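You operate a simulated robot arm through the tools that you are given. There is no shell and no other tool. Be economical: measure what you need, move in short steps, check, and stop when the job is done.

You run a simulated robot arm. Do the job below in one go: nothing can be reset, and whatever is moved stays where it is left.

Task
Teach the blue sensor the 60 mm range on the tester.
Fine: seat it with the tester off; it stays in the socket, target slider at the mark, tester off again.

Only the result counts: the job must be done as asked and must still hold three seconds after the hand-in. Knocking over, shifting, dropping, spilling or breaking anything else fails it.

Robot
A 7-joint arm with a two-finger parallel gripper, fixed in place. Base frame: the origin is at the foot of the arm, x ahead of it, y to its left, z up; the work surface is at about z = 0.78. Units: m, degrees, N and s.
With the tool pointing down near the work surface it reaches from about 0.22 to 0.68 m from the base axis. Its first joint turns from -66.0 to 66.0 degrees. Payload 2.4 kg.
The tool frame sits at the grasp point between the pads (the TCP): z along the fingers, y along the line on which they close. The tips reach 0.03 m beyond it. Largest opening 0.094 m; finger width 0.028, thickness 0.01; the body of the gripper, 0.05 by 0.096 m, starts 0.055 m behind the TCP.
Orientation is told as [roll, pitch, yaw] about the base's x, y, z axes, in that order, counted from this pose: with the fingers straight down and closing along the base's y, the tool's x points along the base's -x, its y along +y and its z along -z.

Tools
- The arm moves only by the tool move_arm. Its argument "motion" is a list that holds one entry, the list of rows, each a list of 7 numbers: the shift along the tool's x, y, z in m, then the turn, a rotation vector about the tool's x, y, z in degrees, then the finger opening in m, from 0 to 0.094. In form: [[[x, y, z, ax, ay, az, grip], ...]]. A call has 1 to 8 rows; each row is the pose to reach, as a shift and turn from the pose commanded when the call began, along the tool's axes at that moment. Each row takes 0.2 s and may step no farther than 0.05 m and 8.6 degrees from the row before; otherwise, or with a gripper value out of range, the whole call is refused. A pose out of reach is approached as far as the arm can. The call stops where the force on the tool passes 40 N (or 10 N more than at its start, if that is more) or the arm is blocked; 0.2 s more then pass. Each finger travels about 0.153 m/s and halts on what it meets, pressing with about 38 N; the grip force reading is that of the motor and also rises with nothing between the fingers. The clock runs only during rows and for 0.2 s after the last one: add rows that repeat a pose to give the fingers time. It gives the time, the measured TCP pose, the force on the tool (base axes), the opening and the grip force at its end, in the units of the frame above (readings bear some noise), with the torque about the TCP (base axes, N m) and any sound that the robot's microphone picked up.
- Cameras (640 x 400 px; columns grow to the right, rows downward): "scene" is fixed at [0.0182, 0.4688, 1.4225]; the picture's right is [-0.84, -0.54, 0.00], its down [-0.34, 0.54, -0.77] and it looks along [0.41, -0.65, -0.63] (base axes); focal length 325 px, centre (320, 200). "wrist" rides on the gripper at [0.076, 0.014, -0.103] in the tool frame; the picture's right is [-0.18, 0.98, 0.00], its down [-0.75, -0.14, -0.64] and it looks along [-0.63, -0.12, 0.77] (tool axes); focal length 243 px, centre (320, 200). There is no depth. A picture from a camera that has moved, and an enlarged one, comes with that camera's place and axes in the base frame and with its lens. The place of the scene camera against the robot may be out by one fixed shift of up to 0.025 m in any direction.
- snapshot(camera): a new picture of that camera. It takes no simulated time.
- enlarge(camera, box): a new picture of the part [left, top, right, bottom] of that camera's present view, enlarged. It takes no simulated time.
- close_job(): hands the job in; it is judged then, once.

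Work in short steps. Places have to be worked out from the pictures, the camera data and where the tool is seen: move nearer, look again, correct. Check each grasp and each placing, and mend what went wrong. You have 120 turns and 76 pictures in all, those below and enlarged ones among them. Open the gripper and draw the arm clear of the work before you hand the job in, unless the task says otherwise; then end with one line.

The tools are called as name(argument=value, ...) on one line, values as JSON. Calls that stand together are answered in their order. move_arm: Moves the arm, as the interface text tells. Its arguments: {"type":"object","properties":{"motion":{"type":"array"}},"required":["motion"]} The other tools are called the same way: snapshot (camera) takes a picture; enlarge (camera, box) takes an enlarged picture of a part of a camera's view; close_job () hands the job in.

At the start:

```text
time_s: 0.0
eef_pos: [0.3171, 0.0146, 1.0629]
tcp_rot: [0.0, -0.1, 0.0]
force: [-0.5, -0.4, 0.0]
torque: [0.0, 0.0, 0.02]
opening: 0.0937
grasp_force: 0.0
```

scene: 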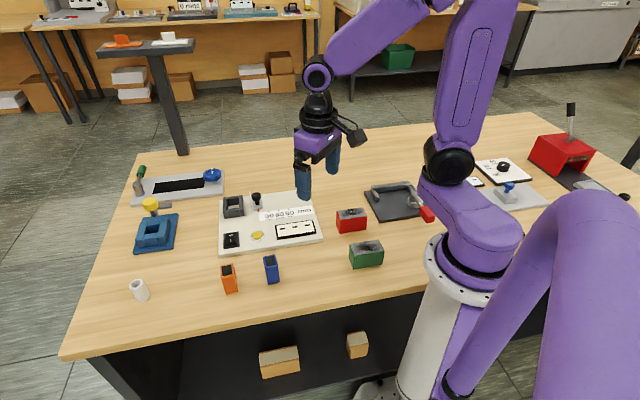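
wrist: 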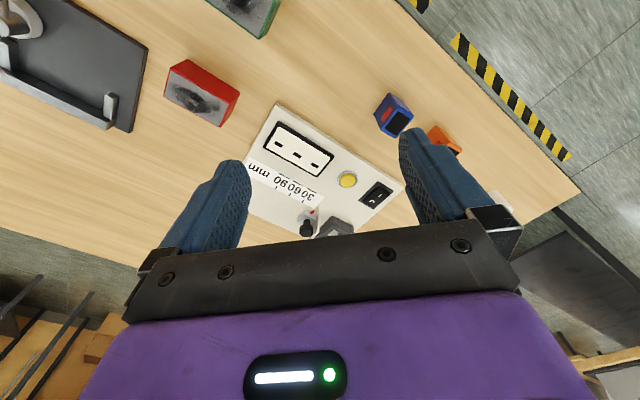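

I see the white tester panel with socket, slider with a 30/60/90 mm scale, a switch and a yellow button; the blue sensor stands nearby. I'll take enlarged views of both.

enlarge(camera="scene", box=[200, 170, 340, 300])

enlarge(camera="wrist", box=[230, 80, 470, 250])

```text
3.08 times, centred on (270, 235) of scene
camera zoom: at [0.0182, 0.4688, 1.4225], right [-0.84, -0.54, 0.0], down [-0.34, 0.54, -0.77], along [0.41, -0.65, -0.63], focal length 1001 px, centre (474, 92)
```

zoom: 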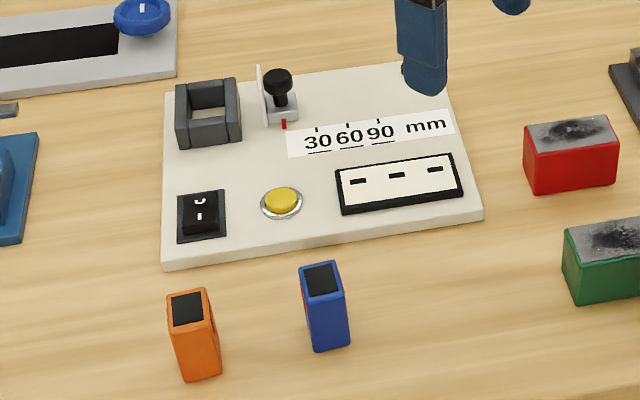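

```text
2.35 times, centred on (350, 165) of wrist
camera zoom: at [0.2416, 0.0299, 1.1656], right [0.18, 0.98, 0.0], down [0.75, -0.14, 0.64], along [0.63, -0.12, -0.77], focal length 571 px, centre (249, 282)
```

zoom: 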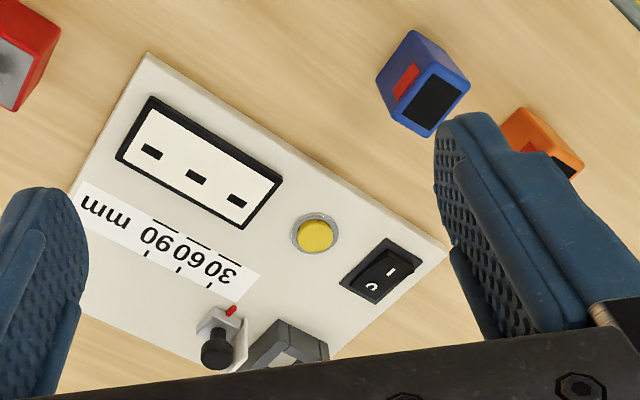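

The panel appears rotated about 45°, with the scale running toward −x,−y. Next I zoom on the blue sensor and the socket to learn orientation and any keying.

enlarge(camera="scene", box=[255, 245, 295, 290])

enlarge(camera="scene", box=[215, 180, 320, 250])

```text
8.89 times, centred on (275, 268) of scene
camera zoom: at [0.0182, 0.4688, 1.4225], right [-0.84, -0.54, 0.0], down [-0.34, 0.54, -0.77], along [0.41, -0.65, -0.63], focal length 2892 px, centre (720, -400)
```

zoom: 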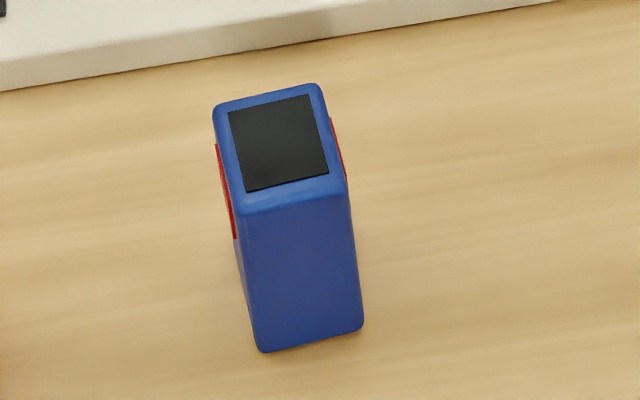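

```text
5.71 times, centred on (268, 215) of scene
camera zoom: at [0.0182, 0.4688, 1.4225], right [-0.84, -0.54, 0.0], down [-0.34, 0.54, -0.77], along [0.41, -0.65, -0.63], focal length 1859 px, centre (620, 114)
```

zoom: 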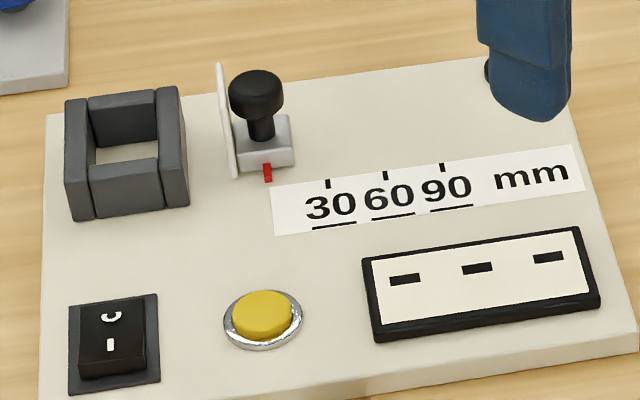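

Red patches sit on both e1-facing sides of the sensor, so I'll grip the plain faces. I move above the sensor while turning 45° to line up with the panel and keep z near 1.0.

move_arm(motion=[[[-0.014, 0.017, 0.01, 0, 0, -7.5, 0.094], [-0.028, 0.033, 0.02, 0, 0, -15, 0.094], [-0.042, 0.05, 0.03, 0, 0, -22.5, 0.094], [-0.055, 0.067, 0.04, 0, 0, -30, 0.094], [-0.069, 0.084, 0.05, 0, 0, -37.5, 0.094], [-0.083, 0.1, 0.06, 0, 0, -45, 0.094], [-0.083, 0.1, 0.06, 0, 0, -45, 0.094]]])

snapshot(camera="wrist")

snapshot(camera="scene")

```text
time_s: 1.6
eef_pos: [0.3967, 0.1152, 1.0029]
tcp_rot: [-0.1, -0.2, 45.2]
force: [0.1, 0.3, -0.6]
torque: [-0.02, 0.02, -0.01]
opening: 0.094
grasp_force: 0.0
```

```text
69 pictures are left
camera wrist: at [0.3353, 0.0718, 1.1057], right [-0.57, 0.82, 0.0], down [0.63, 0.43, 0.64], along [0.53, 0.36, -0.77], focal length 243 px, centre (320, 200)
```

wrist: 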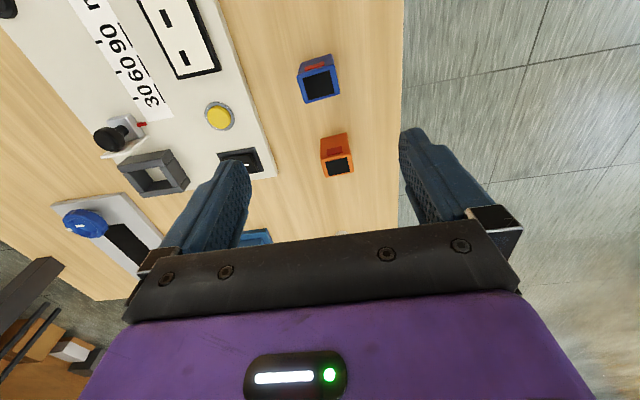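

```text
68 pictures are left
```

scene: 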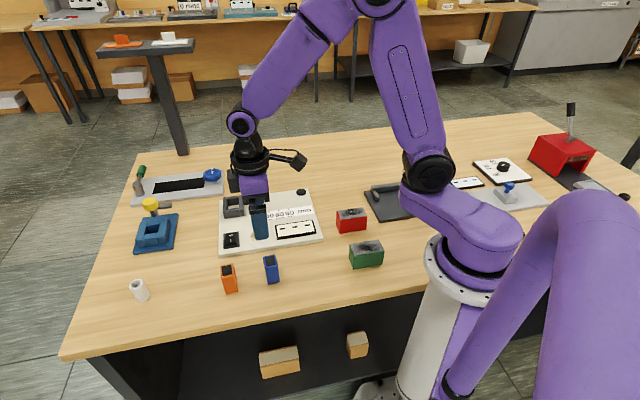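

Sensor top ≈ (0.396, 0.110). I enlarge the wrist view for orientation, socket and switch.

enlarge(camera="wrist", box=[80, 30, 380, 220])

enlarge(camera="wrist", box=[280, 40, 360, 120])

```text
2.11 times, centred on (230, 125) of wrist
camera zoom: at [0.3353, 0.0718, 1.1057], right [-0.57, 0.82, 0.0], down [0.63, 0.43, 0.64], along [0.53, 0.36, -0.77], focal length 511 px, centre (510, 358)
```

zoom: 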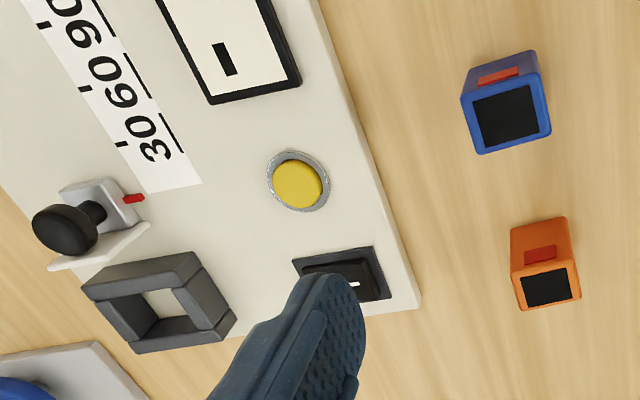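

```text
5.00 times, centred on (320, 80) of wrist
camera zoom: at [0.3353, 0.0718, 1.1057], right [-0.57, 0.82, 0.0], down [0.63, 0.43, 0.64], along [0.53, 0.36, -0.77], focal length 1213 px, centre (320, 800)
```

zoom: 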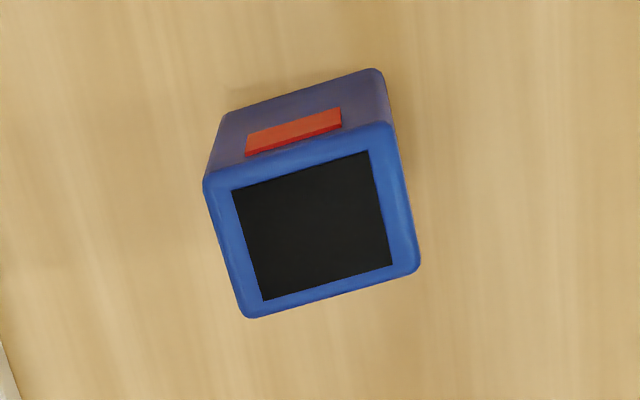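

The sensor reads about 26×36 mm and roughly 60 mm tall, turned about 5° from the tool. I align and descend partway before checking again.

move_arm(motion=[[[0.004, 0, 0.035, 0, 0, -3, 0.094], [0.008, -0.001, 0.07, 0, 0, -5.6, 0.094], [0.008, -0.001, 0.1, 0, 0, -5.6, 0.094], [0.008, -0.001, 0.1, 0, 0, -5.6, 0.094]]])

snapshot(camera="wrist")

enlarge(camera="scene", box=[220, 200, 320, 300])

```text
time_s: 2.6
eef_pos: [0.3935, 0.1088, 0.9042]
tcp_rot: [-0.2, 0.1, 50.7]
force: [-0.7, -0.2, -0.2]
torque: [0.0, -0.02, 0.0]
opening: 0.094
grasp_force: 0.0
```

```text
65 pictures are left
camera wrist: at [0.3343, 0.0592, 1.006], right [-0.64, 0.77, 0.0], down [0.59, 0.49, 0.64], along [0.49, 0.41, -0.77], focal length 243 px, centre (320, 200)
```

wrist: 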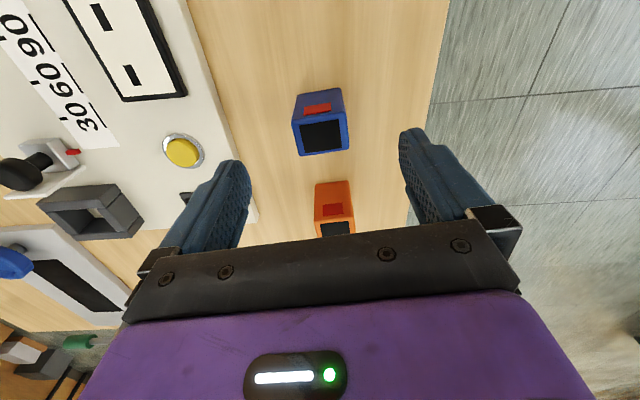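

```text
4.00 times, centred on (270, 250) of scene
camera zoom: at [0.0182, 0.4688, 1.4225], right [-0.84, -0.54, 0.0], down [-0.34, 0.54, -0.77], along [0.41, -0.65, -0.63], focal length 1301 px, centre (520, 0)
```

zoom: 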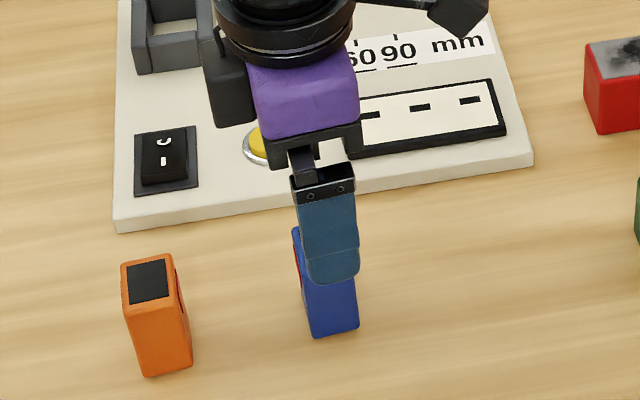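

Sensor top ≈ (0.391, 0.108, 0.848), nicely between the fingers. I descend to z≈0.842 and close on it.

move_arm(motion=[[[0.002, 0.002, 0.03, 0, 0, 0, 0.094], [0.002, 0.002, 0.062, 0, 0, 0, 0.094], [0.002, 0.002, 0.062, 0, 0, 0, 0.06], [0.002, 0.002, 0.062, 0, 0, 0, 0.02], [0.002, 0.002, 0.062, 0, 0, 0, 0.02], [0.002, 0.002, 0.062, 0, 0, 0, 0.02]]])

snapshot(camera="wrist")

```text
time_s: 4.0
eef_pos: [0.3914, 0.1086, 0.841]
tcp_rot: [-0.1, 0.0, 50.6]
force: [-0.1, 0.4, -0.5]
torque: [0.05, 0.01, 0.02]
opening: 0.0434
grasp_force: 38.0
```

```text
63 pictures are left
camera wrist: at [0.3327, 0.0591, 0.9442], right [-0.64, 0.77, 0.0], down [0.59, 0.49, 0.64], along [0.49, 0.41, -0.77], focal length 243 px, centre (320, 200)
```

wrist: 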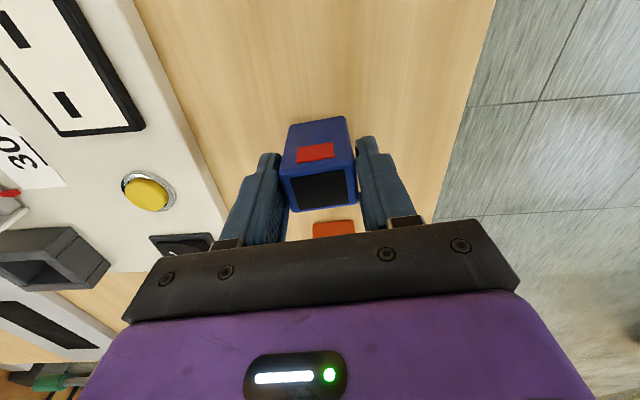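

Gripping, opening 43 mm—a bit wider than estimated. I check the contact closely.

enlarge(camera="wrist", box=[220, 100, 420, 250])

enlarge(camera="scene", box=[230, 210, 310, 290])

```text
2.67 times, centred on (320, 175) of wrist
camera zoom: at [0.3327, 0.0591, 0.9442], right [-0.64, 0.77, 0.0], down [0.59, 0.49, 0.64], along [0.49, 0.41, -0.77], focal length 647 px, centre (320, 267)
```

zoom: 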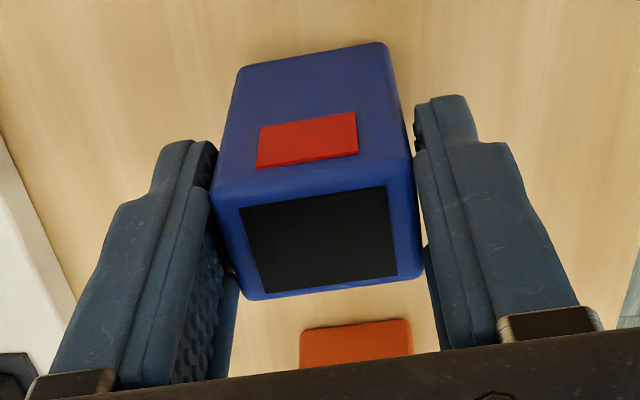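

```text
5.00 times, centred on (270, 250) of scene
camera zoom: at [0.0183, 0.4688, 1.4225], right [-0.84, -0.54, 0.0], down [-0.34, 0.54, -0.77], along [0.41, -0.65, -0.63], focal length 1626 px, centre (570, -50)
```

zoom: 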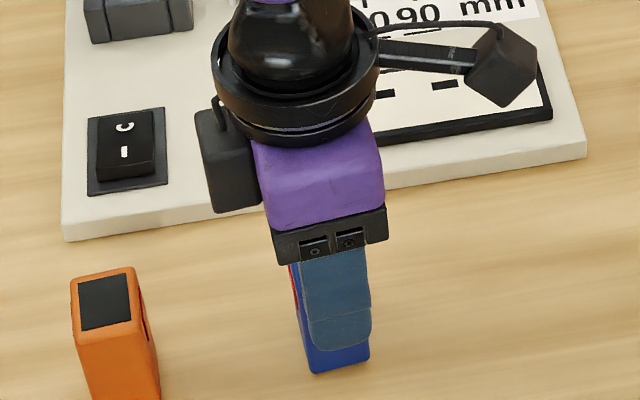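

Contact looks square. Before seating I must know the switch state; I enlarge the switch while lifting the sensor.

move_arm(motion=[[[0, 0, -0.04, 0, 0, 0, 0.02], [0, 0, -0.08, 0, 0, 0, 0.02], [0, 0, -0.12, 0, 0, 0, 0.02], [0, 0, -0.12, 0, 0, 0, 0.02]]])

enlarge(camera="scene", box=[215, 225, 250, 255])

enlarge(camera="wrist", box=[120, 40, 420, 250])

enlarge(camera="scene", box=[220, 170, 320, 260])

```text
time_s: 5.0
eef_pos: [0.3884, 0.1056, 0.9613]
tcp_rot: [-0.1, 0.0, 50.7]
force: [0.2, 0.0, -0.2]
torque: [0.0, 0.0, -0.03]
opening: 0.0199
grasp_force: 0.0
```

```text
13.33 times, centred on (232, 240) of scene
camera zoom: at [0.0182, 0.4688, 1.4225], right [-0.84, -0.54, 0.0], down [-0.34, 0.54, -0.77], along [0.41, -0.65, -0.63], focal length 4337 px, centre (1487, -333)
```

zoom: 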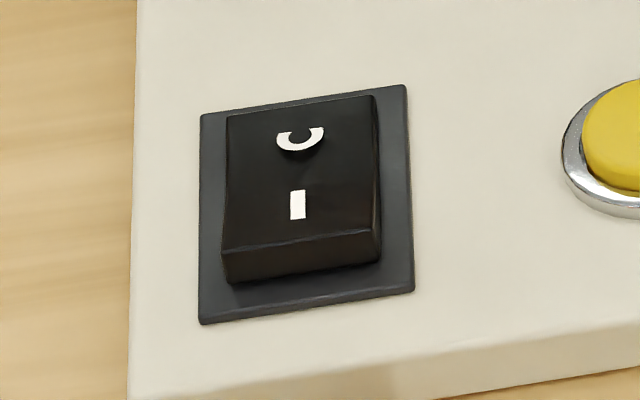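

```text
1.90 times, centred on (270, 145) of wrist
camera zoom: at [0.3311, 0.0579, 1.0638], right [-0.64, 0.77, 0.0], down [0.59, 0.49, 0.64], along [0.49, 0.41, -0.77], focal length 462 px, centre (415, 305)
```

zoom: 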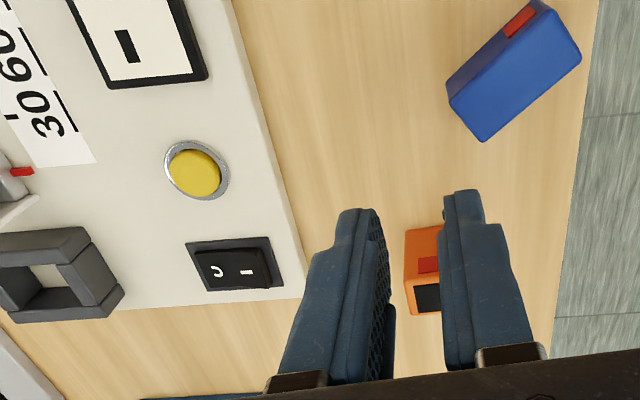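

```text
4.44 times, centred on (270, 215) of scene
camera zoom: at [0.0182, 0.4688, 1.4225], right [-0.84, -0.54, 0.0], down [-0.34, 0.54, -0.77], along [0.41, -0.65, -0.63], focal length 1446 px, centre (542, 133)
```

zoom: 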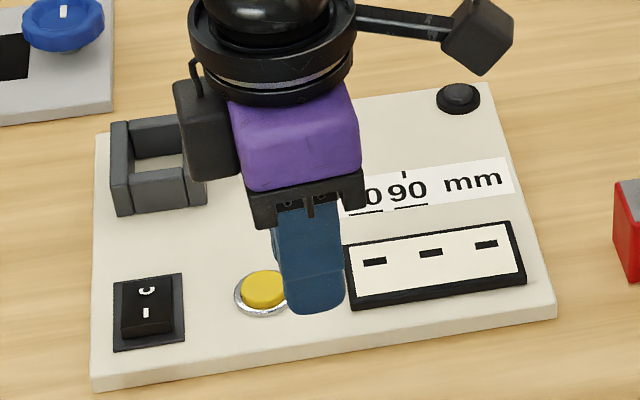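

The grip slipped and the sensor tipped onto its side; the switch has its I end raised, so the tester is off. I look at how the sensor lies.

snapshot(camera="wrist")

enlarge(camera="scene", box=[215, 220, 335, 310])

```text
57 pictures are left
camera wrist: at [0.3311, 0.0579, 1.0638], right [-0.64, 0.77, 0.0], down [0.59, 0.49, 0.64], along [0.49, 0.41, -0.77], focal length 243 px, centre (320, 200)
```

wrist: 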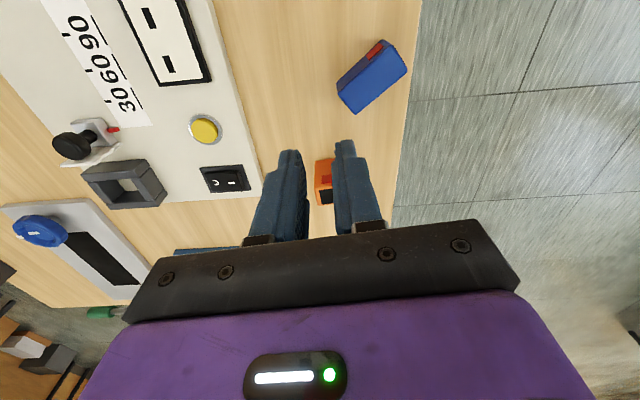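

```text
4.44 times, centred on (275, 265) of scene
camera zoom: at [0.0182, 0.4688, 1.4225], right [-0.84, -0.54, 0.0], down [-0.34, 0.54, -0.77], along [0.41, -0.65, -0.63], focal length 1446 px, centre (520, -89)
```

zoom: 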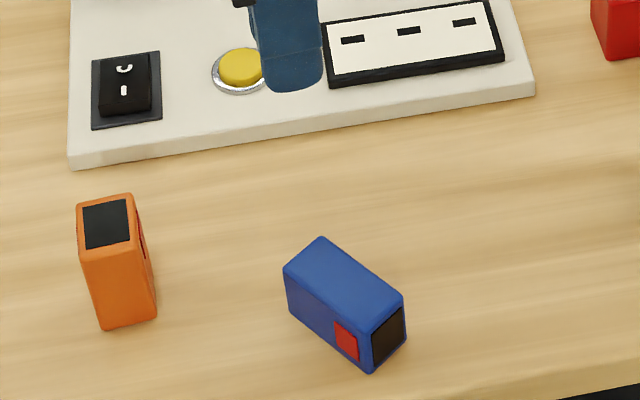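

The sensor lies on a plain face around (0.343, 0.136), black end toward the robot. I open, move above it and turn the tool to about −7° yaw so the fingers can close across its narrow sides.

move_arm(motion=[[[0.001, 0.008, 0, 0, 0, 8.2, 0.04], [0.002, 0.016, 0, 0, 0, 16.4, 0.06], [0.003, 0.024, 0, 0, 0, 24.6, 0.08], [0.004, 0.032, 0, 0, 0, 32.8, 0.08], [0.005, 0.04, 0, 0, 0, 41, 0.08], [0.005, 0.048, 0, 0, 0, 49.2, 0.08], [0.005, 0.054, 0, 0, 0, 57.4, 0.08], [0.005, 0.054, 0, 0, 0, 57.7, 0.08]]])

snapshot(camera="wrist")

```text
time_s: 6.8
eef_pos: [0.3465, 0.1392, 0.9603]
tcp_rot: [0.1, -0.1, -7.3]
force: [0.2, 0.2, 0.6]
torque: [0.0, 0.01, 0.0]
opening: 0.0802
grasp_force: 0.1
```

```text
55 pictures are left
camera wrist: at [0.2739, 0.1631, 1.0633], right [0.31, 0.95, 0.0], down [0.73, -0.23, 0.64], along [0.61, -0.2, -0.77], focal length 243 px, centre (320, 200)
```

wrist: 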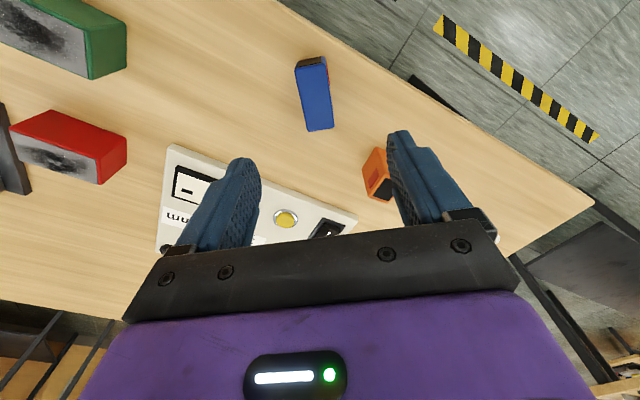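

enlarge(camera="wrist", box=[260, 40, 380, 150])

```text
3.64 times, centred on (320, 95) of wrist
camera zoom: at [0.2739, 0.1631, 1.0633], right [0.31, 0.95, 0.0], down [0.73, -0.23, 0.64], along [0.61, -0.2, -0.77], focal length 882 px, centre (320, 582)
```

zoom: 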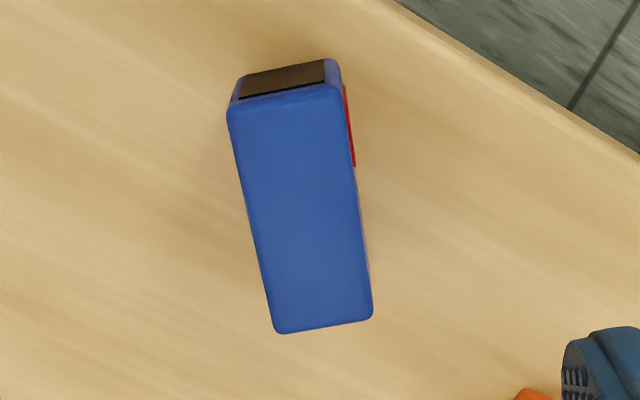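

Sensor centre ≈ (0.348, 0.134), axis aligned with the tool x. To stand it up I need a big pitch swing; I test in free air whether the arm can pitch +60° about tool y here.

move_arm(motion=[[[0, 0, -0.01, 0, 8.5, 0, 0.08], [0, 0, -0.02, 0, 17, 0, 0.08], [0, 0, -0.03, 0, 25.5, 0, 0.08], [0, 0, -0.04, 0, 34, 0, 0.08], [0, 0, -0.04, 0, 42.5, 0, 0.08], [0, 0, -0.04, 0, 51, 0, 0.08], [0, 0, -0.04, 0, 59.5, 0, 0.08], [0, 0, -0.04, 0, 59.5, 0, 0.08]]])

```text
time_s: 8.6
eef_pos: [0.3481, 0.1399, 1.0006]
tcp_rot: [-0.1, 59.6, -7.1]
force: [0.2, 0.3, 0.9]
torque: [-0.01, 0.0, 0.0]
opening: 0.0801
grasp_force: 0.0
```

Pitch 60° is reachable; I try on to ~88°.

move_arm(motion=[[[0, 0, 0, 0, 8.5, 0, 0.08], [0, 0, 0, 0, 17, 0, 0.08], [0, 0, 0, 0, 25.5, 0, 0.08], [0, 0, 0, 0, 28, 0, 0.08], [0, 0, 0, 0, 28, 0, 0.08]]])

snapshot(camera="scene")

```text
time_s: 9.8
eef_pos: [0.3468, 0.1384, 1.0011]
tcp_rot: [-0.2, 87.4, -7.4]
force: [0.2, 0.1, 0.1]
torque: [0.01, 0.0, 0.0]
opening: 0.0797
grasp_force: 0.0
```

```text
53 pictures are left
```

scene: 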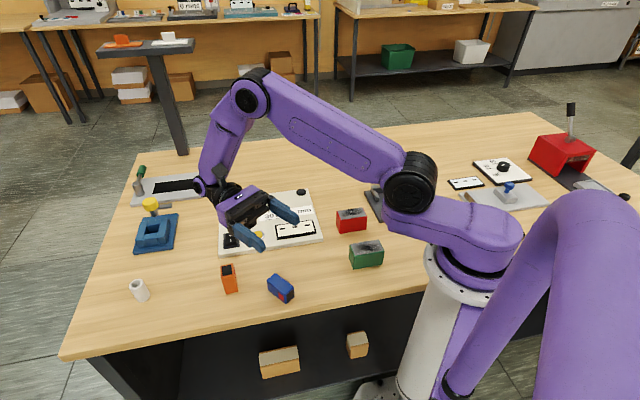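

Fully reachable. I'll grip with pitch −25° and stand the sensor with pitch ≈ +55–60°; now I turn back.

move_arm(motion=[[[0, 0, 0, 0, -8.5, 0, 0.08], [0, 0, 0, 0, -17, 0, 0.08], [0, 0, 0, 0, -25.5, 0, 0.08], [0, 0, 0, 0, -34, 0, 0.08], [0, 0, 0, 0, -42.5, 0, 0.08], [0, 0, 0, 0, -51, 0, 0.08], [0, 0, 0, 0, -59.5, 0, 0.08], [0, 0, 0, 0, -68, 0, 0.07]]])

move_arm(motion=[[[0, 0, 0, 0, -8.5, 0, 0.07], [0, 0, 0, 0, -17, 0, 0.07], [0, 0, 0, 0, -25.5, 0, 0.07], [0, 0, 0, 0, -34, 0, 0.07], [0, 0, 0, 0, -42.5, 0, 0.06], [0, 0, 0, 0, -44.5, 0, 0.06], [0, 0, 0, 0, -44.5, 0, 0.06]]])

snapshot(camera="wrist")

```text
time_s: 11.6
eef_pos: [0.3467, 0.1389, 1.001]
tcp_rot: [0.0, 19.4, -7.1]
force: [-0.2, 0.0, -0.2]
torque: [0.01, 0.01, 0.01]
opening: 0.0696
grasp_force: 0.0
```

```text
time_s: 13.2
eef_pos: [0.3465, 0.1391, 1.0003]
tcp_rot: [0.0, -25.2, -7.1]
force: [-0.2, -0.4, -0.4]
torque: [0.0, 0.03, -0.01]
opening: 0.0599
grasp_force: 0.1
```

```text
52 pictures are left
camera wrist: at [0.2382, 0.1671, 1.0614], right [0.29, 0.95, 0.08], down [0.39, -0.19, 0.9], along [0.88, -0.23, -0.43], focal length 243 px, centre (320, 200)
```

wrist: 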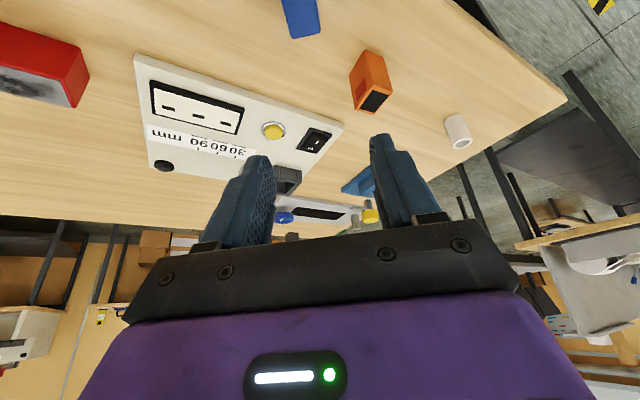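

Now I descend along the tilted approach to TCP ≈ (0.335, 0.135, 0.822) with fingers at 60 mm, straddling the sensor.

move_arm(motion=[[[0.0216, -0.0014, 0.0395, 0, 0, 0, 0.06], [0.0432, -0.0028, 0.079, 0, 0, 0, 0.06], [0.0648, -0.0043, 0.1185, 0, 0, 0, 0.06], [0.077, -0.0057, 0.141, 0, 0, 0, 0.06], [0.0855, -0.0057, 0.156, 0, 0, 0, 0.06], [0.0855, -0.0057, 0.156, 0, 0, 0, 0.06]]])

enlarge(camera="scene", box=[220, 220, 340, 310])

snapshot(camera="wrist")

```text
time_s: 14.6
eef_pos: [0.3343, 0.1371, 0.8235]
tcp_rot: [0.0, -25.1, -7.1]
force: [0.6, 0.3, -0.2]
torque: [-0.01, 0.01, 0.02]
opening: 0.06
grasp_force: 0.0
```

```text
4.44 times, centred on (280, 265) of scene
camera zoom: at [0.0182, 0.4688, 1.4225], right [-0.84, -0.54, 0.0], down [-0.34, 0.54, -0.77], along [0.41, -0.65, -0.63], focal length 1446 px, centre (498, -89)
```

zoom: 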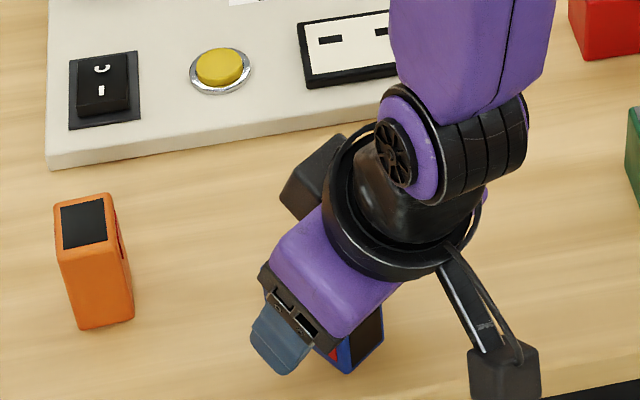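

```text
50 pictures are left
camera wrist: at [0.2262, 0.1652, 0.8839], right [0.29, 0.95, 0.08], down [0.39, -0.19, 0.9], along [0.88, -0.23, -0.43], focal length 243 px, centre (320, 200)
```

wrist: 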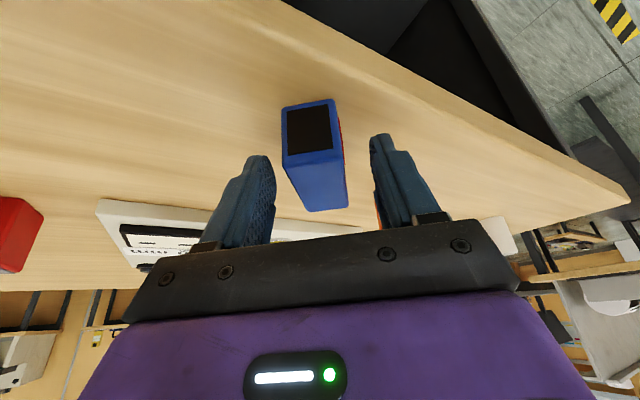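

Fingers straddle the sensor with tips about 1 cm above the table. I close.

move_arm(motion=[[[0, 0, 0, 0, 0, 0, 0.04], [0, 0, 0, 0, 0, 0, 0.015], [0, 0, 0, 0, 0, 0, 0.015], [0, 0, 0, 0, 0, 0, 0.015]]])

move_arm(motion=[[[-0.009, 0, -0.018, 0, 0, 0, 0.015], [-0.018, 0, -0.036, 0, 0, 0, 0.015], [-0.034, 0, -0.072, 0, 0, 0, 0.015], [-0.034, 0, -0.072, 0, 0, 0, 0.015]]])

snapshot(camera="wrist")

```text
time_s: 15.6
eef_pos: [0.3354, 0.1373, 0.8231]
tcp_rot: [0.0, -25.1, -7.1]
force: [0.8, -1.0, 2.5]
torque: [-0.06, -0.1, -0.01]
opening: 0.0332
grasp_force: 38.1
```

```text
time_s: 16.6
eef_pos: [0.3358, 0.1376, 0.9051]
tcp_rot: [-0.1, -25.1, -7.2]
force: [0.2, 0.4, 0.1]
torque: [0.02, -0.01, -0.04]
opening: 0.0331
grasp_force: 38.0
```

```text
49 pictures are left
camera wrist: at [0.2271, 0.1658, 0.9644], right [0.29, 0.95, 0.08], down [0.39, -0.19, 0.9], along [0.88, -0.23, -0.43], focal length 243 px, centre (320, 200)
```

wrist: 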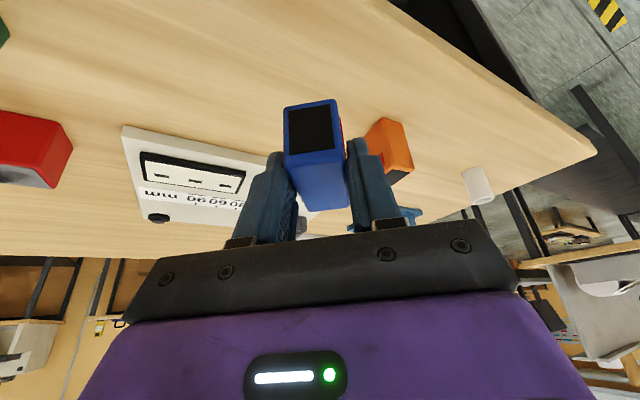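

The sensor is held firmly (33 mm). I raise and pitch it toward upright over a free spot near (0.30, 0.11).

move_arm(motion=[[[0, -0.005, -0.017, 0, 8.5, 0, 0.015], [0.001, -0.01, -0.034, 0, 17, 0, 0.015], [0.002, -0.015, -0.05, 0, 25.5, 0, 0.015], [0.003, -0.02, -0.068, 0, 34, 0, 0.015], [0.003, -0.025, -0.068, 0, 42.5, 0, 0.015], [0.003, -0.031, -0.068, 0, 51, 0, 0.015], [0.003, -0.031, -0.068, 0, 59.5, 0, 0.015], [0.003, -0.031, -0.068, 0, 68, 0, 0.015]]])

move_arm(motion=[[[0, 0, 0, 0, 8.5, 0, 0.015], [0, 0, 0, 0, 17, 0, 0.015], [0, 0, 0, 0, 20, 0, 0.015], [0, 0, 0, 0, 20, 0, 0.015]]])

enlarge(camera="scene", box=[200, 160, 360, 280])

snapshot(camera="wrist")

```text
time_s: 18.4
eef_pos: [0.3011, 0.1073, 0.9618]
tcp_rot: [0.0, 43.1, -7.1]
force: [0.4, 0.1, -0.8]
torque: [0.0, 0.01, 0.01]
opening: 0.0332
grasp_force: 38.0
```

```text
time_s: 19.4
eef_pos: [0.3006, 0.1071, 0.9636]
tcp_rot: [-0.1, 63.0, -7.3]
force: [0.5, -0.6, -1.7]
torque: [0.03, -0.02, 0.0]
opening: 0.0333
grasp_force: 37.7
```

```text
3.33 times, centred on (280, 220) of scene
camera zoom: at [0.0183, 0.4688, 1.4225], right [-0.84, -0.54, 0.0], down [-0.34, 0.54, -0.77], along [0.41, -0.65, -0.63], focal length 1084 px, centre (453, 133)
```

zoom: 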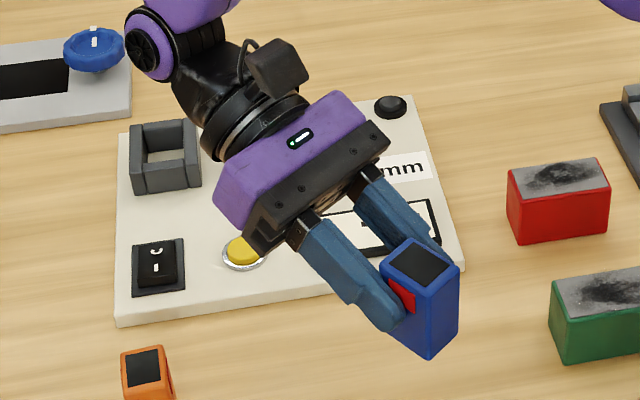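

```text
47 pictures are left
camera wrist: at [0.3599, 0.1148, 1.0781], right [0.2, 0.96, -0.16], down [0.89, -0.25, -0.38], along [-0.41, -0.07, -0.91], focal length 243 px, centre (320, 200)
```

wrist: 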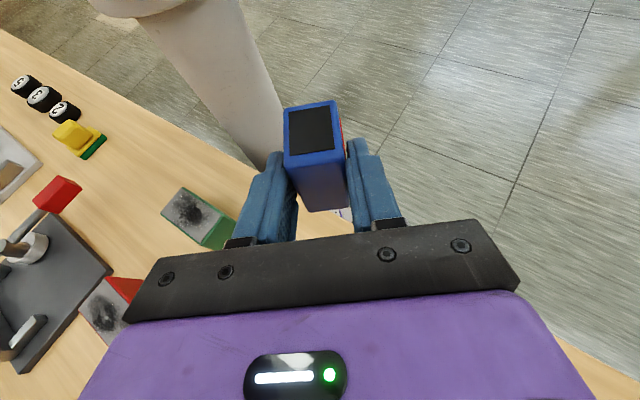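

Upright, but this spot is only ~2 cm from the table edge. I shift inward to TCP ≈ (0.35, 0.085) while descending to just above contact, finishing the last 2° of pitch.

move_arm(motion=[[[-0.022, -0.007, -0.044, 0, 1, 0, 0.015], [-0.06, -0.0155, -0.02, 0, 2, 0, 0.015], [-0.1, -0.0155, 0, 0, 2, 0, 0.015], [-0.135, -0.0155, 0.01, 0, 2, 0, 0.015], [-0.135, -0.0155, 0.01, 0, 2, 0, 0.015]]])

enlarge(camera="scene", box=[220, 180, 360, 300])

```text
time_s: 20.6
eef_pos: [0.3506, 0.0848, 0.837]
tcp_rot: [0.0, 65.0, -7.1]
force: [-0.4, 0.1, -0.1]
torque: [-0.05, -0.03, -0.01]
opening: 0.0334
grasp_force: 37.7
```

```text
3.33 times, centred on (290, 240) of scene
camera zoom: at [0.0183, 0.4688, 1.4225], right [-0.84, -0.54, 0.0], down [-0.34, 0.54, -0.77], along [0.41, -0.65, -0.63], focal length 1084 px, centre (420, 67)
```

zoom: 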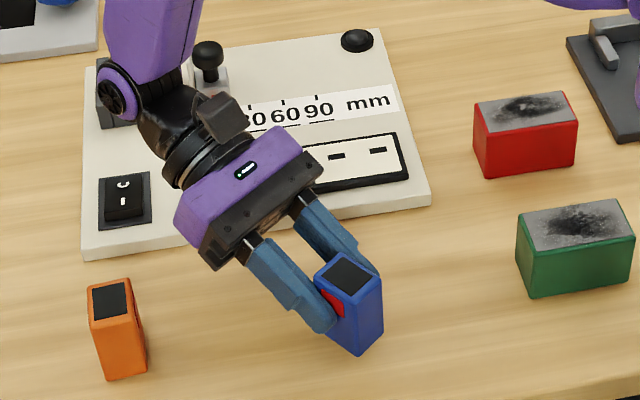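

Lower in small increments until contact (expected near z=0.8245).

move_arm(motion=[[[-0.0054, 0, 0.0025, 0, 0, 0, 0.015], [-0.0091, 0, 0.0042, 0, 0, 0, 0.015], [-0.0109, 0, 0.0051, 0, 0, 0, 0.015], [-0.0109, 0, 0.0051, 0, 0, 0, 0.015]]])

```text
time_s: 21.6
eef_pos: [0.3506, 0.0843, 0.8271]
tcp_rot: [-0.1, 64.9, -7.2]
force: [0.1, -0.4, -1.1]
torque: [0.03, -0.05, 0.03]
opening: 0.0331
grasp_force: 38.2
```

No clear contact yet; continue by 1 mm steps.

move_arm(motion=[[[-0.0009, 0, 0.0004, 0, 0, 0, 0.015], [-0.0018, 0, 0.0008, 0, 0, 0, 0.015], [-0.0018, 0, 0.0008, 0, 0, 0, 0.015]]])

```text
time_s: 22.4
eef_pos: [0.3512, 0.0857, 0.8246]
tcp_rot: [-0.1, 64.9, -7.2]
force: [-0.2, 0.0, -0.8]
torque: [0.0, -0.05, 0.01]
opening: 0.0334
grasp_force: 38.4
```

move_arm(motion=[[[-0.0009, 0, 0.0004, 0, 0, 0, 0.015], [-0.0018, 0, 0.0008, 0, 0, 0, 0.015], [-0.0018, 0, 0.0008, 0, 0, 0, 0.015]]])

enlarge(camera="scene", box=[270, 230, 330, 290])

```text
time_s: 23.2
eef_pos: [0.3507, 0.0851, 0.8232]
tcp_rot: [0.0, 65.0, -7.1]
force: [-1.2, -0.1, 10.4]
torque: [0.13, 0.15, 0.01]
opening: 0.0331
grasp_force: 38.2
```

```text
6.67 times, centred on (300, 260) of scene
camera zoom: at [0.0181, 0.4688, 1.4226], right [-0.84, -0.54, 0.0], down [-0.34, 0.54, -0.77], along [0.41, -0.65, -0.63], focal length 2169 px, centre (453, -200)
```

zoom: 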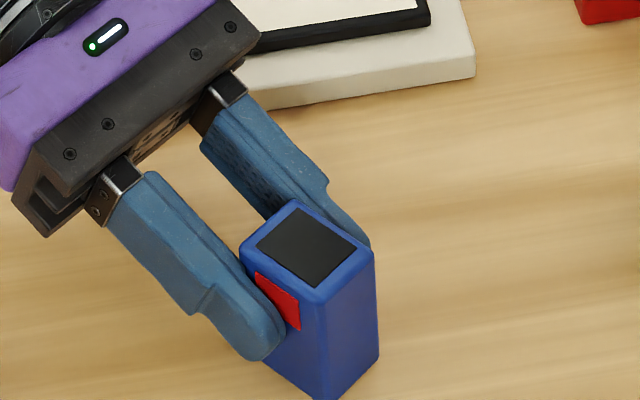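

Contact (10 N). I open and retreat straight back along the fingers.

move_arm(motion=[[[0, 0, 0, 0, 0, 0, 0.036], [0, 0, 0, 0, 0, 0, 0.05], [0, 0, 0, 0, 0, 0, 0.065], [0, 0, -0.03, 0, 0, 0, 0.065], [0, 0, -0.06, 0, 0, 0, 0.065], [0.03, 0, -0.08, 0, 0, 0, 0.065], [0.07, 0, -0.08, 0, 0, 0, 0.065], [0.07, 0, -0.08, 0, 0, 0, 0.065]]])

enlarge(camera="scene", box=[210, 160, 350, 300])

```text
time_s: 25.0
eef_pos: [0.3926, 0.0825, 0.9201]
tcp_rot: [0.0, 64.9, -7.2]
force: [-1.3, 0.5, 0.4]
torque: [-0.03, -0.02, 0.0]
opening: 0.0649
grasp_force: 0.0
```

```text
2.86 times, centred on (280, 230) of scene
camera zoom: at [0.0182, 0.4688, 1.4225], right [-0.84, -0.54, 0.0], down [-0.34, 0.54, -0.77], along [0.41, -0.65, -0.63], focal length 929 px, centre (434, 114)
```

zoom: 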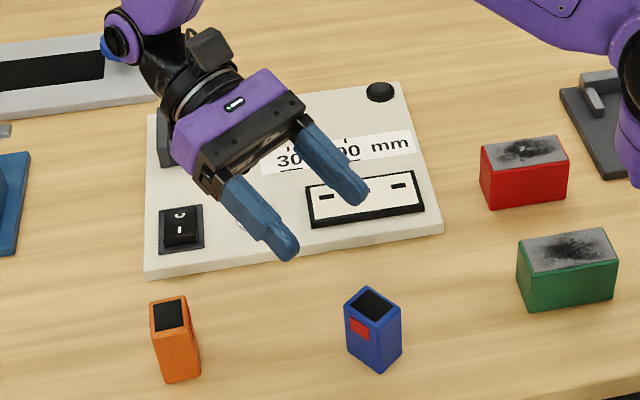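

The sensor stands upright again. I inspect its visible red face to compare with the other side.

enlarge(camera="scene", box=[275, 250, 315, 290])

enlarge(camera="scene", box=[230, 255, 270, 295])

```text
10.00 times, centred on (295, 270) of scene
camera zoom: at [0.0182, 0.4688, 1.4225], right [-0.84, -0.54, 0.0], down [-0.34, 0.54, -0.77], along [0.41, -0.65, -0.63], focal length 3253 px, centre (570, -500)
```

zoom: 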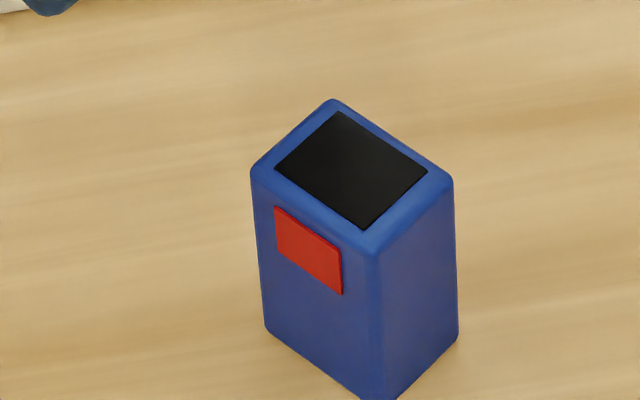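

```text
10.00 times, centred on (250, 275) of scene
camera zoom: at [0.0182, 0.4688, 1.4225], right [-0.84, -0.54, 0.0], down [-0.34, 0.54, -0.77], along [0.41, -0.65, -0.63], focal length 3253 px, centre (1020, -550)
```

zoom: 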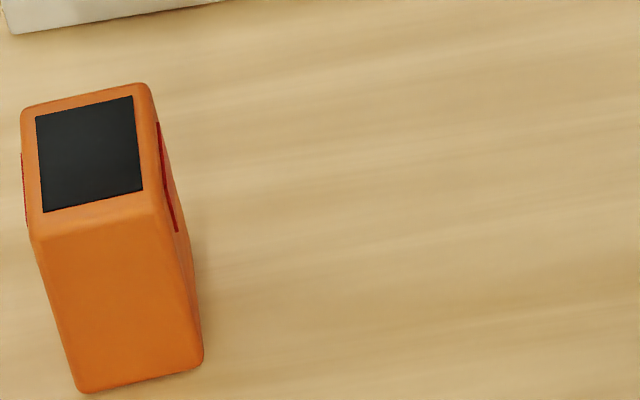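

Both sides carry identical pads, so either 180° sense works. I bring the tool back to vertical and raise.

move_arm(motion=[[[0.01, 0, -0.003, 0, -8.1, 0, 0.07], [0.02, 0, -0.006, 0, -16.2, 0, 0.08], [0.03, 0, -0.009, 0, -24.3, 0, 0.09], [0.04, 0, -0.012, 0, -32.4, 0, 0.094], [0.05, 0, -0.015, 0, -40.5, 0, 0.094], [0.06, 0, -0.02, 0, -48.6, 0, 0.094], [0.07, 0, -0.025, 0, -56.8, 0, 0.094], [0.077, 0, -0.025, 0, -64.9, 0, 0.094]]])

move_arm(motion=[[[0, 0, 0, 0, 0, -8.5, 0.094], [0.01, 0, 0, 0, 0, -17, 0.094], [0.02, 0, 0, 0, 0, -25.5, 0.094], [0.03, 0, 0, 0, 0, -34, 0.094], [0.04, 0, 0, 0, 0, -42.5, 0.094], [0.045, 0, 0, 0, 0, -51, 0.094], [0.05, 0, 0, 0, 0, -59.5, 0.094], [0.05, 0, 0, 0, 0, -68, 0.094]]])

move_arm(motion=[[[0, 0, 0, 0, 0, -8.5, 0.094], [0, 0, 0, 0, 0, -17, 0.094], [0, 0, 0, 0, 0, -22, 0.094], [0, 0, 0, 0, 0, -22, 0.094]]])

snapshot(camera="wrist")

```text
time_s: 26.8
eef_pos: [0.3824, 0.0808, 1.0003]
tcp_rot: [0.1, -0.1, -7.2]
force: [-0.5, -0.1, 0.5]
torque: [0.03, 0.01, 0.0]
opening: 0.094
grasp_force: 0.0
```

```text
time_s: 28.6
eef_pos: [0.3341, 0.0865, 1.0002]
tcp_rot: [-0.1, 0.0, 61.1]
force: [0.6, -0.2, 0.5]
torque: [0.05, 0.02, 0.0]
opening: 0.0936
grasp_force: 0.1
```

```text
time_s: 29.6
eef_pos: [0.3331, 0.0883, 1.0004]
tcp_rot: [0.1, 0.1, 83.1]
force: [0.6, 0.1, 0.5]
torque: [0.02, 0.01, 0.02]
opening: 0.0937
grasp_force: 0.1
```

```text
41 pictures are left
camera wrist: at [0.3114, 0.0141, 1.1032], right [-0.95, 0.3, 0.0], down [0.23, 0.73, 0.64], along [0.19, 0.61, -0.77], focal length 243 px, centre (320, 200)
```

wrist: 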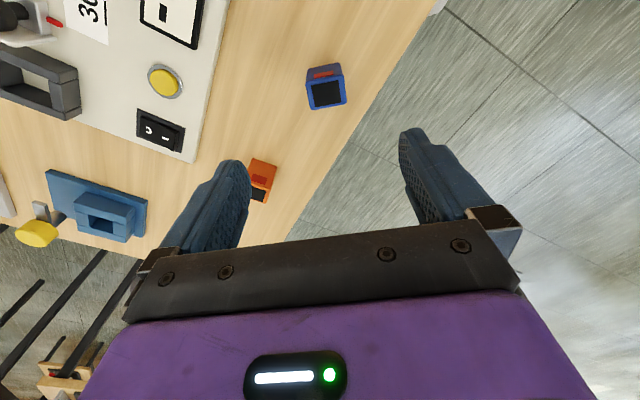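

Sensor top at ≈ (0.328, 0.089); tool yaw 83° matches its faces. I descend to z≈0.841 and close, then lift gently.

move_arm(motion=[[[0, 0.003, 0.045, 0, 0, 0, 0.094], [0, 0.0056, 0.09, 0, 0, 0, 0.094], [0, 0.0056, 0.13, 0, 0, 0, 0.08], [0, 0.0056, 0.15, 0, 0, 0, 0.08], [0, 0.0056, 0.16, 0, 0, 0, 0.08], [0, 0.0056, 0.16, 0, 0, 0, 0.08]]])

snapshot(camera="wrist")

```text
time_s: 31.0
eef_pos: [0.3275, 0.0894, 0.8401]
tcp_rot: [0.0, 0.0, 82.9]
force: [-0.5, -0.7, -0.3]
torque: [-0.01, 0.02, 0.0]
opening: 0.08
grasp_force: 0.0
```

```text
40 pictures are left
camera wrist: at [0.3052, 0.0152, 0.9419], right [-0.95, 0.3, 0.0], down [0.23, 0.73, 0.64], along [0.2, 0.61, -0.77], focal length 243 px, centre (320, 200)
```

wrist: 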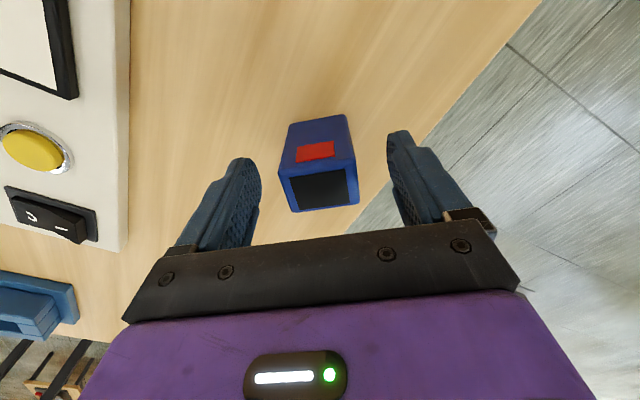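

Centred. Close firmly.

move_arm(motion=[[[0, 0, 0, 0, 0, 0, 0.06], [0, 0, 0, 0, 0, 0, 0.03], [0, 0, 0, 0, 0, 0, 0.02], [0, 0, 0, 0, 0, 0, 0.02], [0, 0, 0, 0, 0, 0, 0.02]]])

move_arm(motion=[[[0, 0, -0.002, 0, 0, 0, 0.02], [0, 0, -0.005, 0, 0, 0, 0.02], [0, 0, -0.008, 0, 0, 0, 0.02], [0, 0, -0.008, 0, 0, 0, 0.02]]])

snapshot(camera="wrist")

```text
time_s: 32.2
eef_pos: [0.3268, 0.0883, 0.8405]
tcp_rot: [-0.1, -0.1, 82.9]
force: [-0.8, 1.0, 0.3]
torque: [0.02, 0.01, 0.0]
opening: 0.0438
grasp_force: 37.9
```

```text
time_s: 33.2
eef_pos: [0.328, 0.0901, 0.8485]
tcp_rot: [-0.1, 0.0, 83.0]
force: [0.0, 0.9, 0.0]
torque: [0.01, -0.02, 0.02]
opening: 0.0435
grasp_force: 38.0
```

```text
39 pictures are left
camera wrist: at [0.305, 0.0154, 0.9502], right [-0.95, 0.3, 0.0], down [0.23, 0.73, 0.64], along [0.2, 0.61, -0.77], focal length 243 px, centre (320, 200)
```

wrist: 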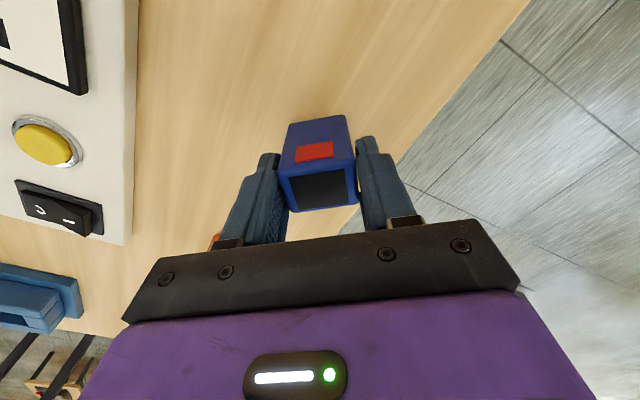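

Held at 43.5 mm. I lift gently at lower acceleration this time.

move_arm(motion=[[[0, 0, -0.006, 0, 0, 0, 0.02], [0, 0, -0.016, 0, 0, 0, 0.02], [0, 0, -0.03, 0, 0, 0, 0.02], [0, 0, -0.046, 0, 0, 0, 0.02], [0, 0, -0.062, 0, 0, 0, 0.02], [0, 0, -0.076, 0, 0, 0, 0.02], [0, 0, -0.086, 0, 0, 0, 0.02], [0, 0, -0.09, 0, 0, 0, 0.02]]])

snapshot(camera="wrist")

```text
time_s: 35.0
eef_pos: [0.328, 0.0903, 0.9387]
tcp_rot: [0.0, 0.1, 82.9]
force: [0.4, -0.3, -1.4]
torque: [0.0, 0.0, 0.01]
opening: 0.0433
grasp_force: 38.0
```

```text
38 pictures are left
camera wrist: at [0.3059, 0.0161, 1.0409], right [-0.95, 0.3, 0.0], down [0.23, 0.73, 0.64], along [0.2, 0.61, -0.77], focal length 243 px, centre (320, 200)
```

wrist: 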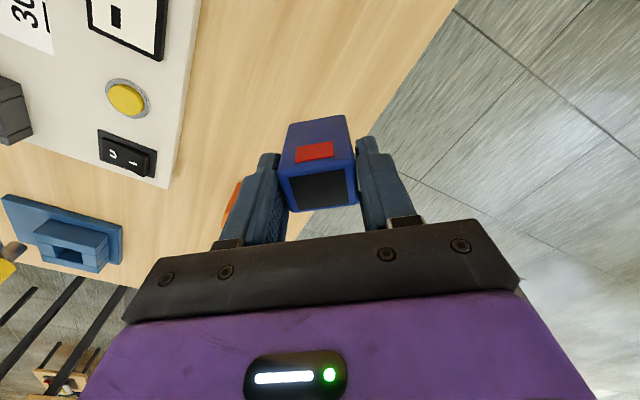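

Held well. I carry it over to near the socket at (0.56, 0.03, 0.955), turning to the panel's orientation, to view the socket.

move_arm(motion=[[[0.002, -0.014, -0.004, 0, 0, 3, 0.02], [0.007, -0.045, -0.01, 0, 0, 9, 0.02], [0.012, -0.082, -0.016, 0, 0, 16, 0.02], [0.017, -0.122, -0.016, 0, 0, 23, 0.02], [0.022, -0.162, -0.016, 0, 0, 30, 0.02], [0.027, -0.2, -0.016, 0, 0, 36, 0.02], [0.03, -0.226, -0.016, 0, 0, 39.3, 0.02], [0.031, -0.2376, -0.016, 0, 0, 39.3, 0.02]]])

snapshot(camera="wrist")

```text
time_s: 36.8
eef_pos: [0.5607, 0.0272, 0.9542]
tcp_rot: [0.0, -0.1, 43.4]
force: [-0.7, 0.1, -0.7]
torque: [-0.01, 0.01, -0.01]
opening: 0.0436
grasp_force: 38.3
```

```text
37 pictures are left
camera wrist: at [0.4967, -0.0139, 1.0568], right [-0.54, 0.84, 0.0], down [0.64, 0.42, 0.64], along [0.54, 0.35, -0.77], focal length 243 px, centre (320, 200)
```

wrist: 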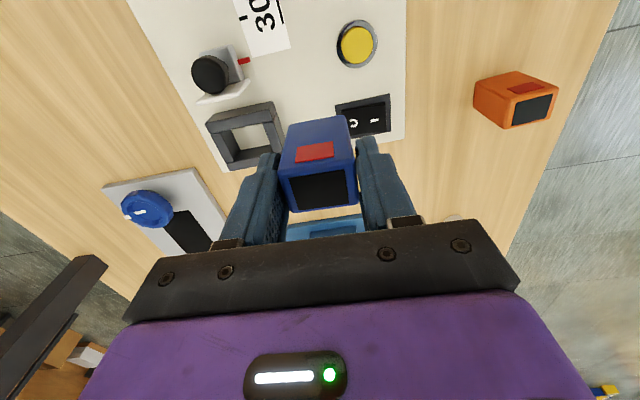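

enlarge(camera="wrist", box=[180, 30, 420, 200])

```text
2.35 times, centred on (300, 115) of wrist
camera zoom: at [0.4967, -0.0139, 1.0568], right [-0.54, 0.84, 0.0], down [0.64, 0.42, 0.64], along [0.54, 0.35, -0.77], focal length 571 px, centre (367, 400)
```

zoom: 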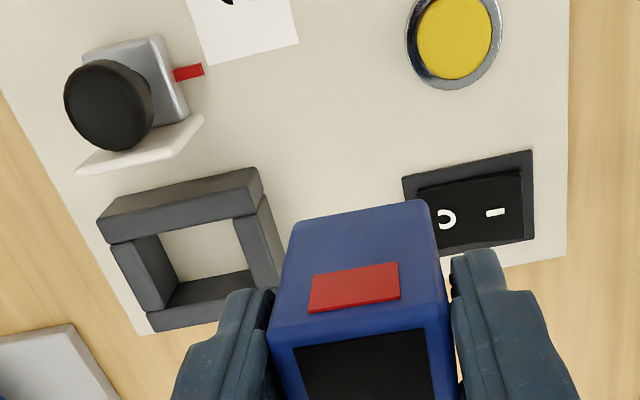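

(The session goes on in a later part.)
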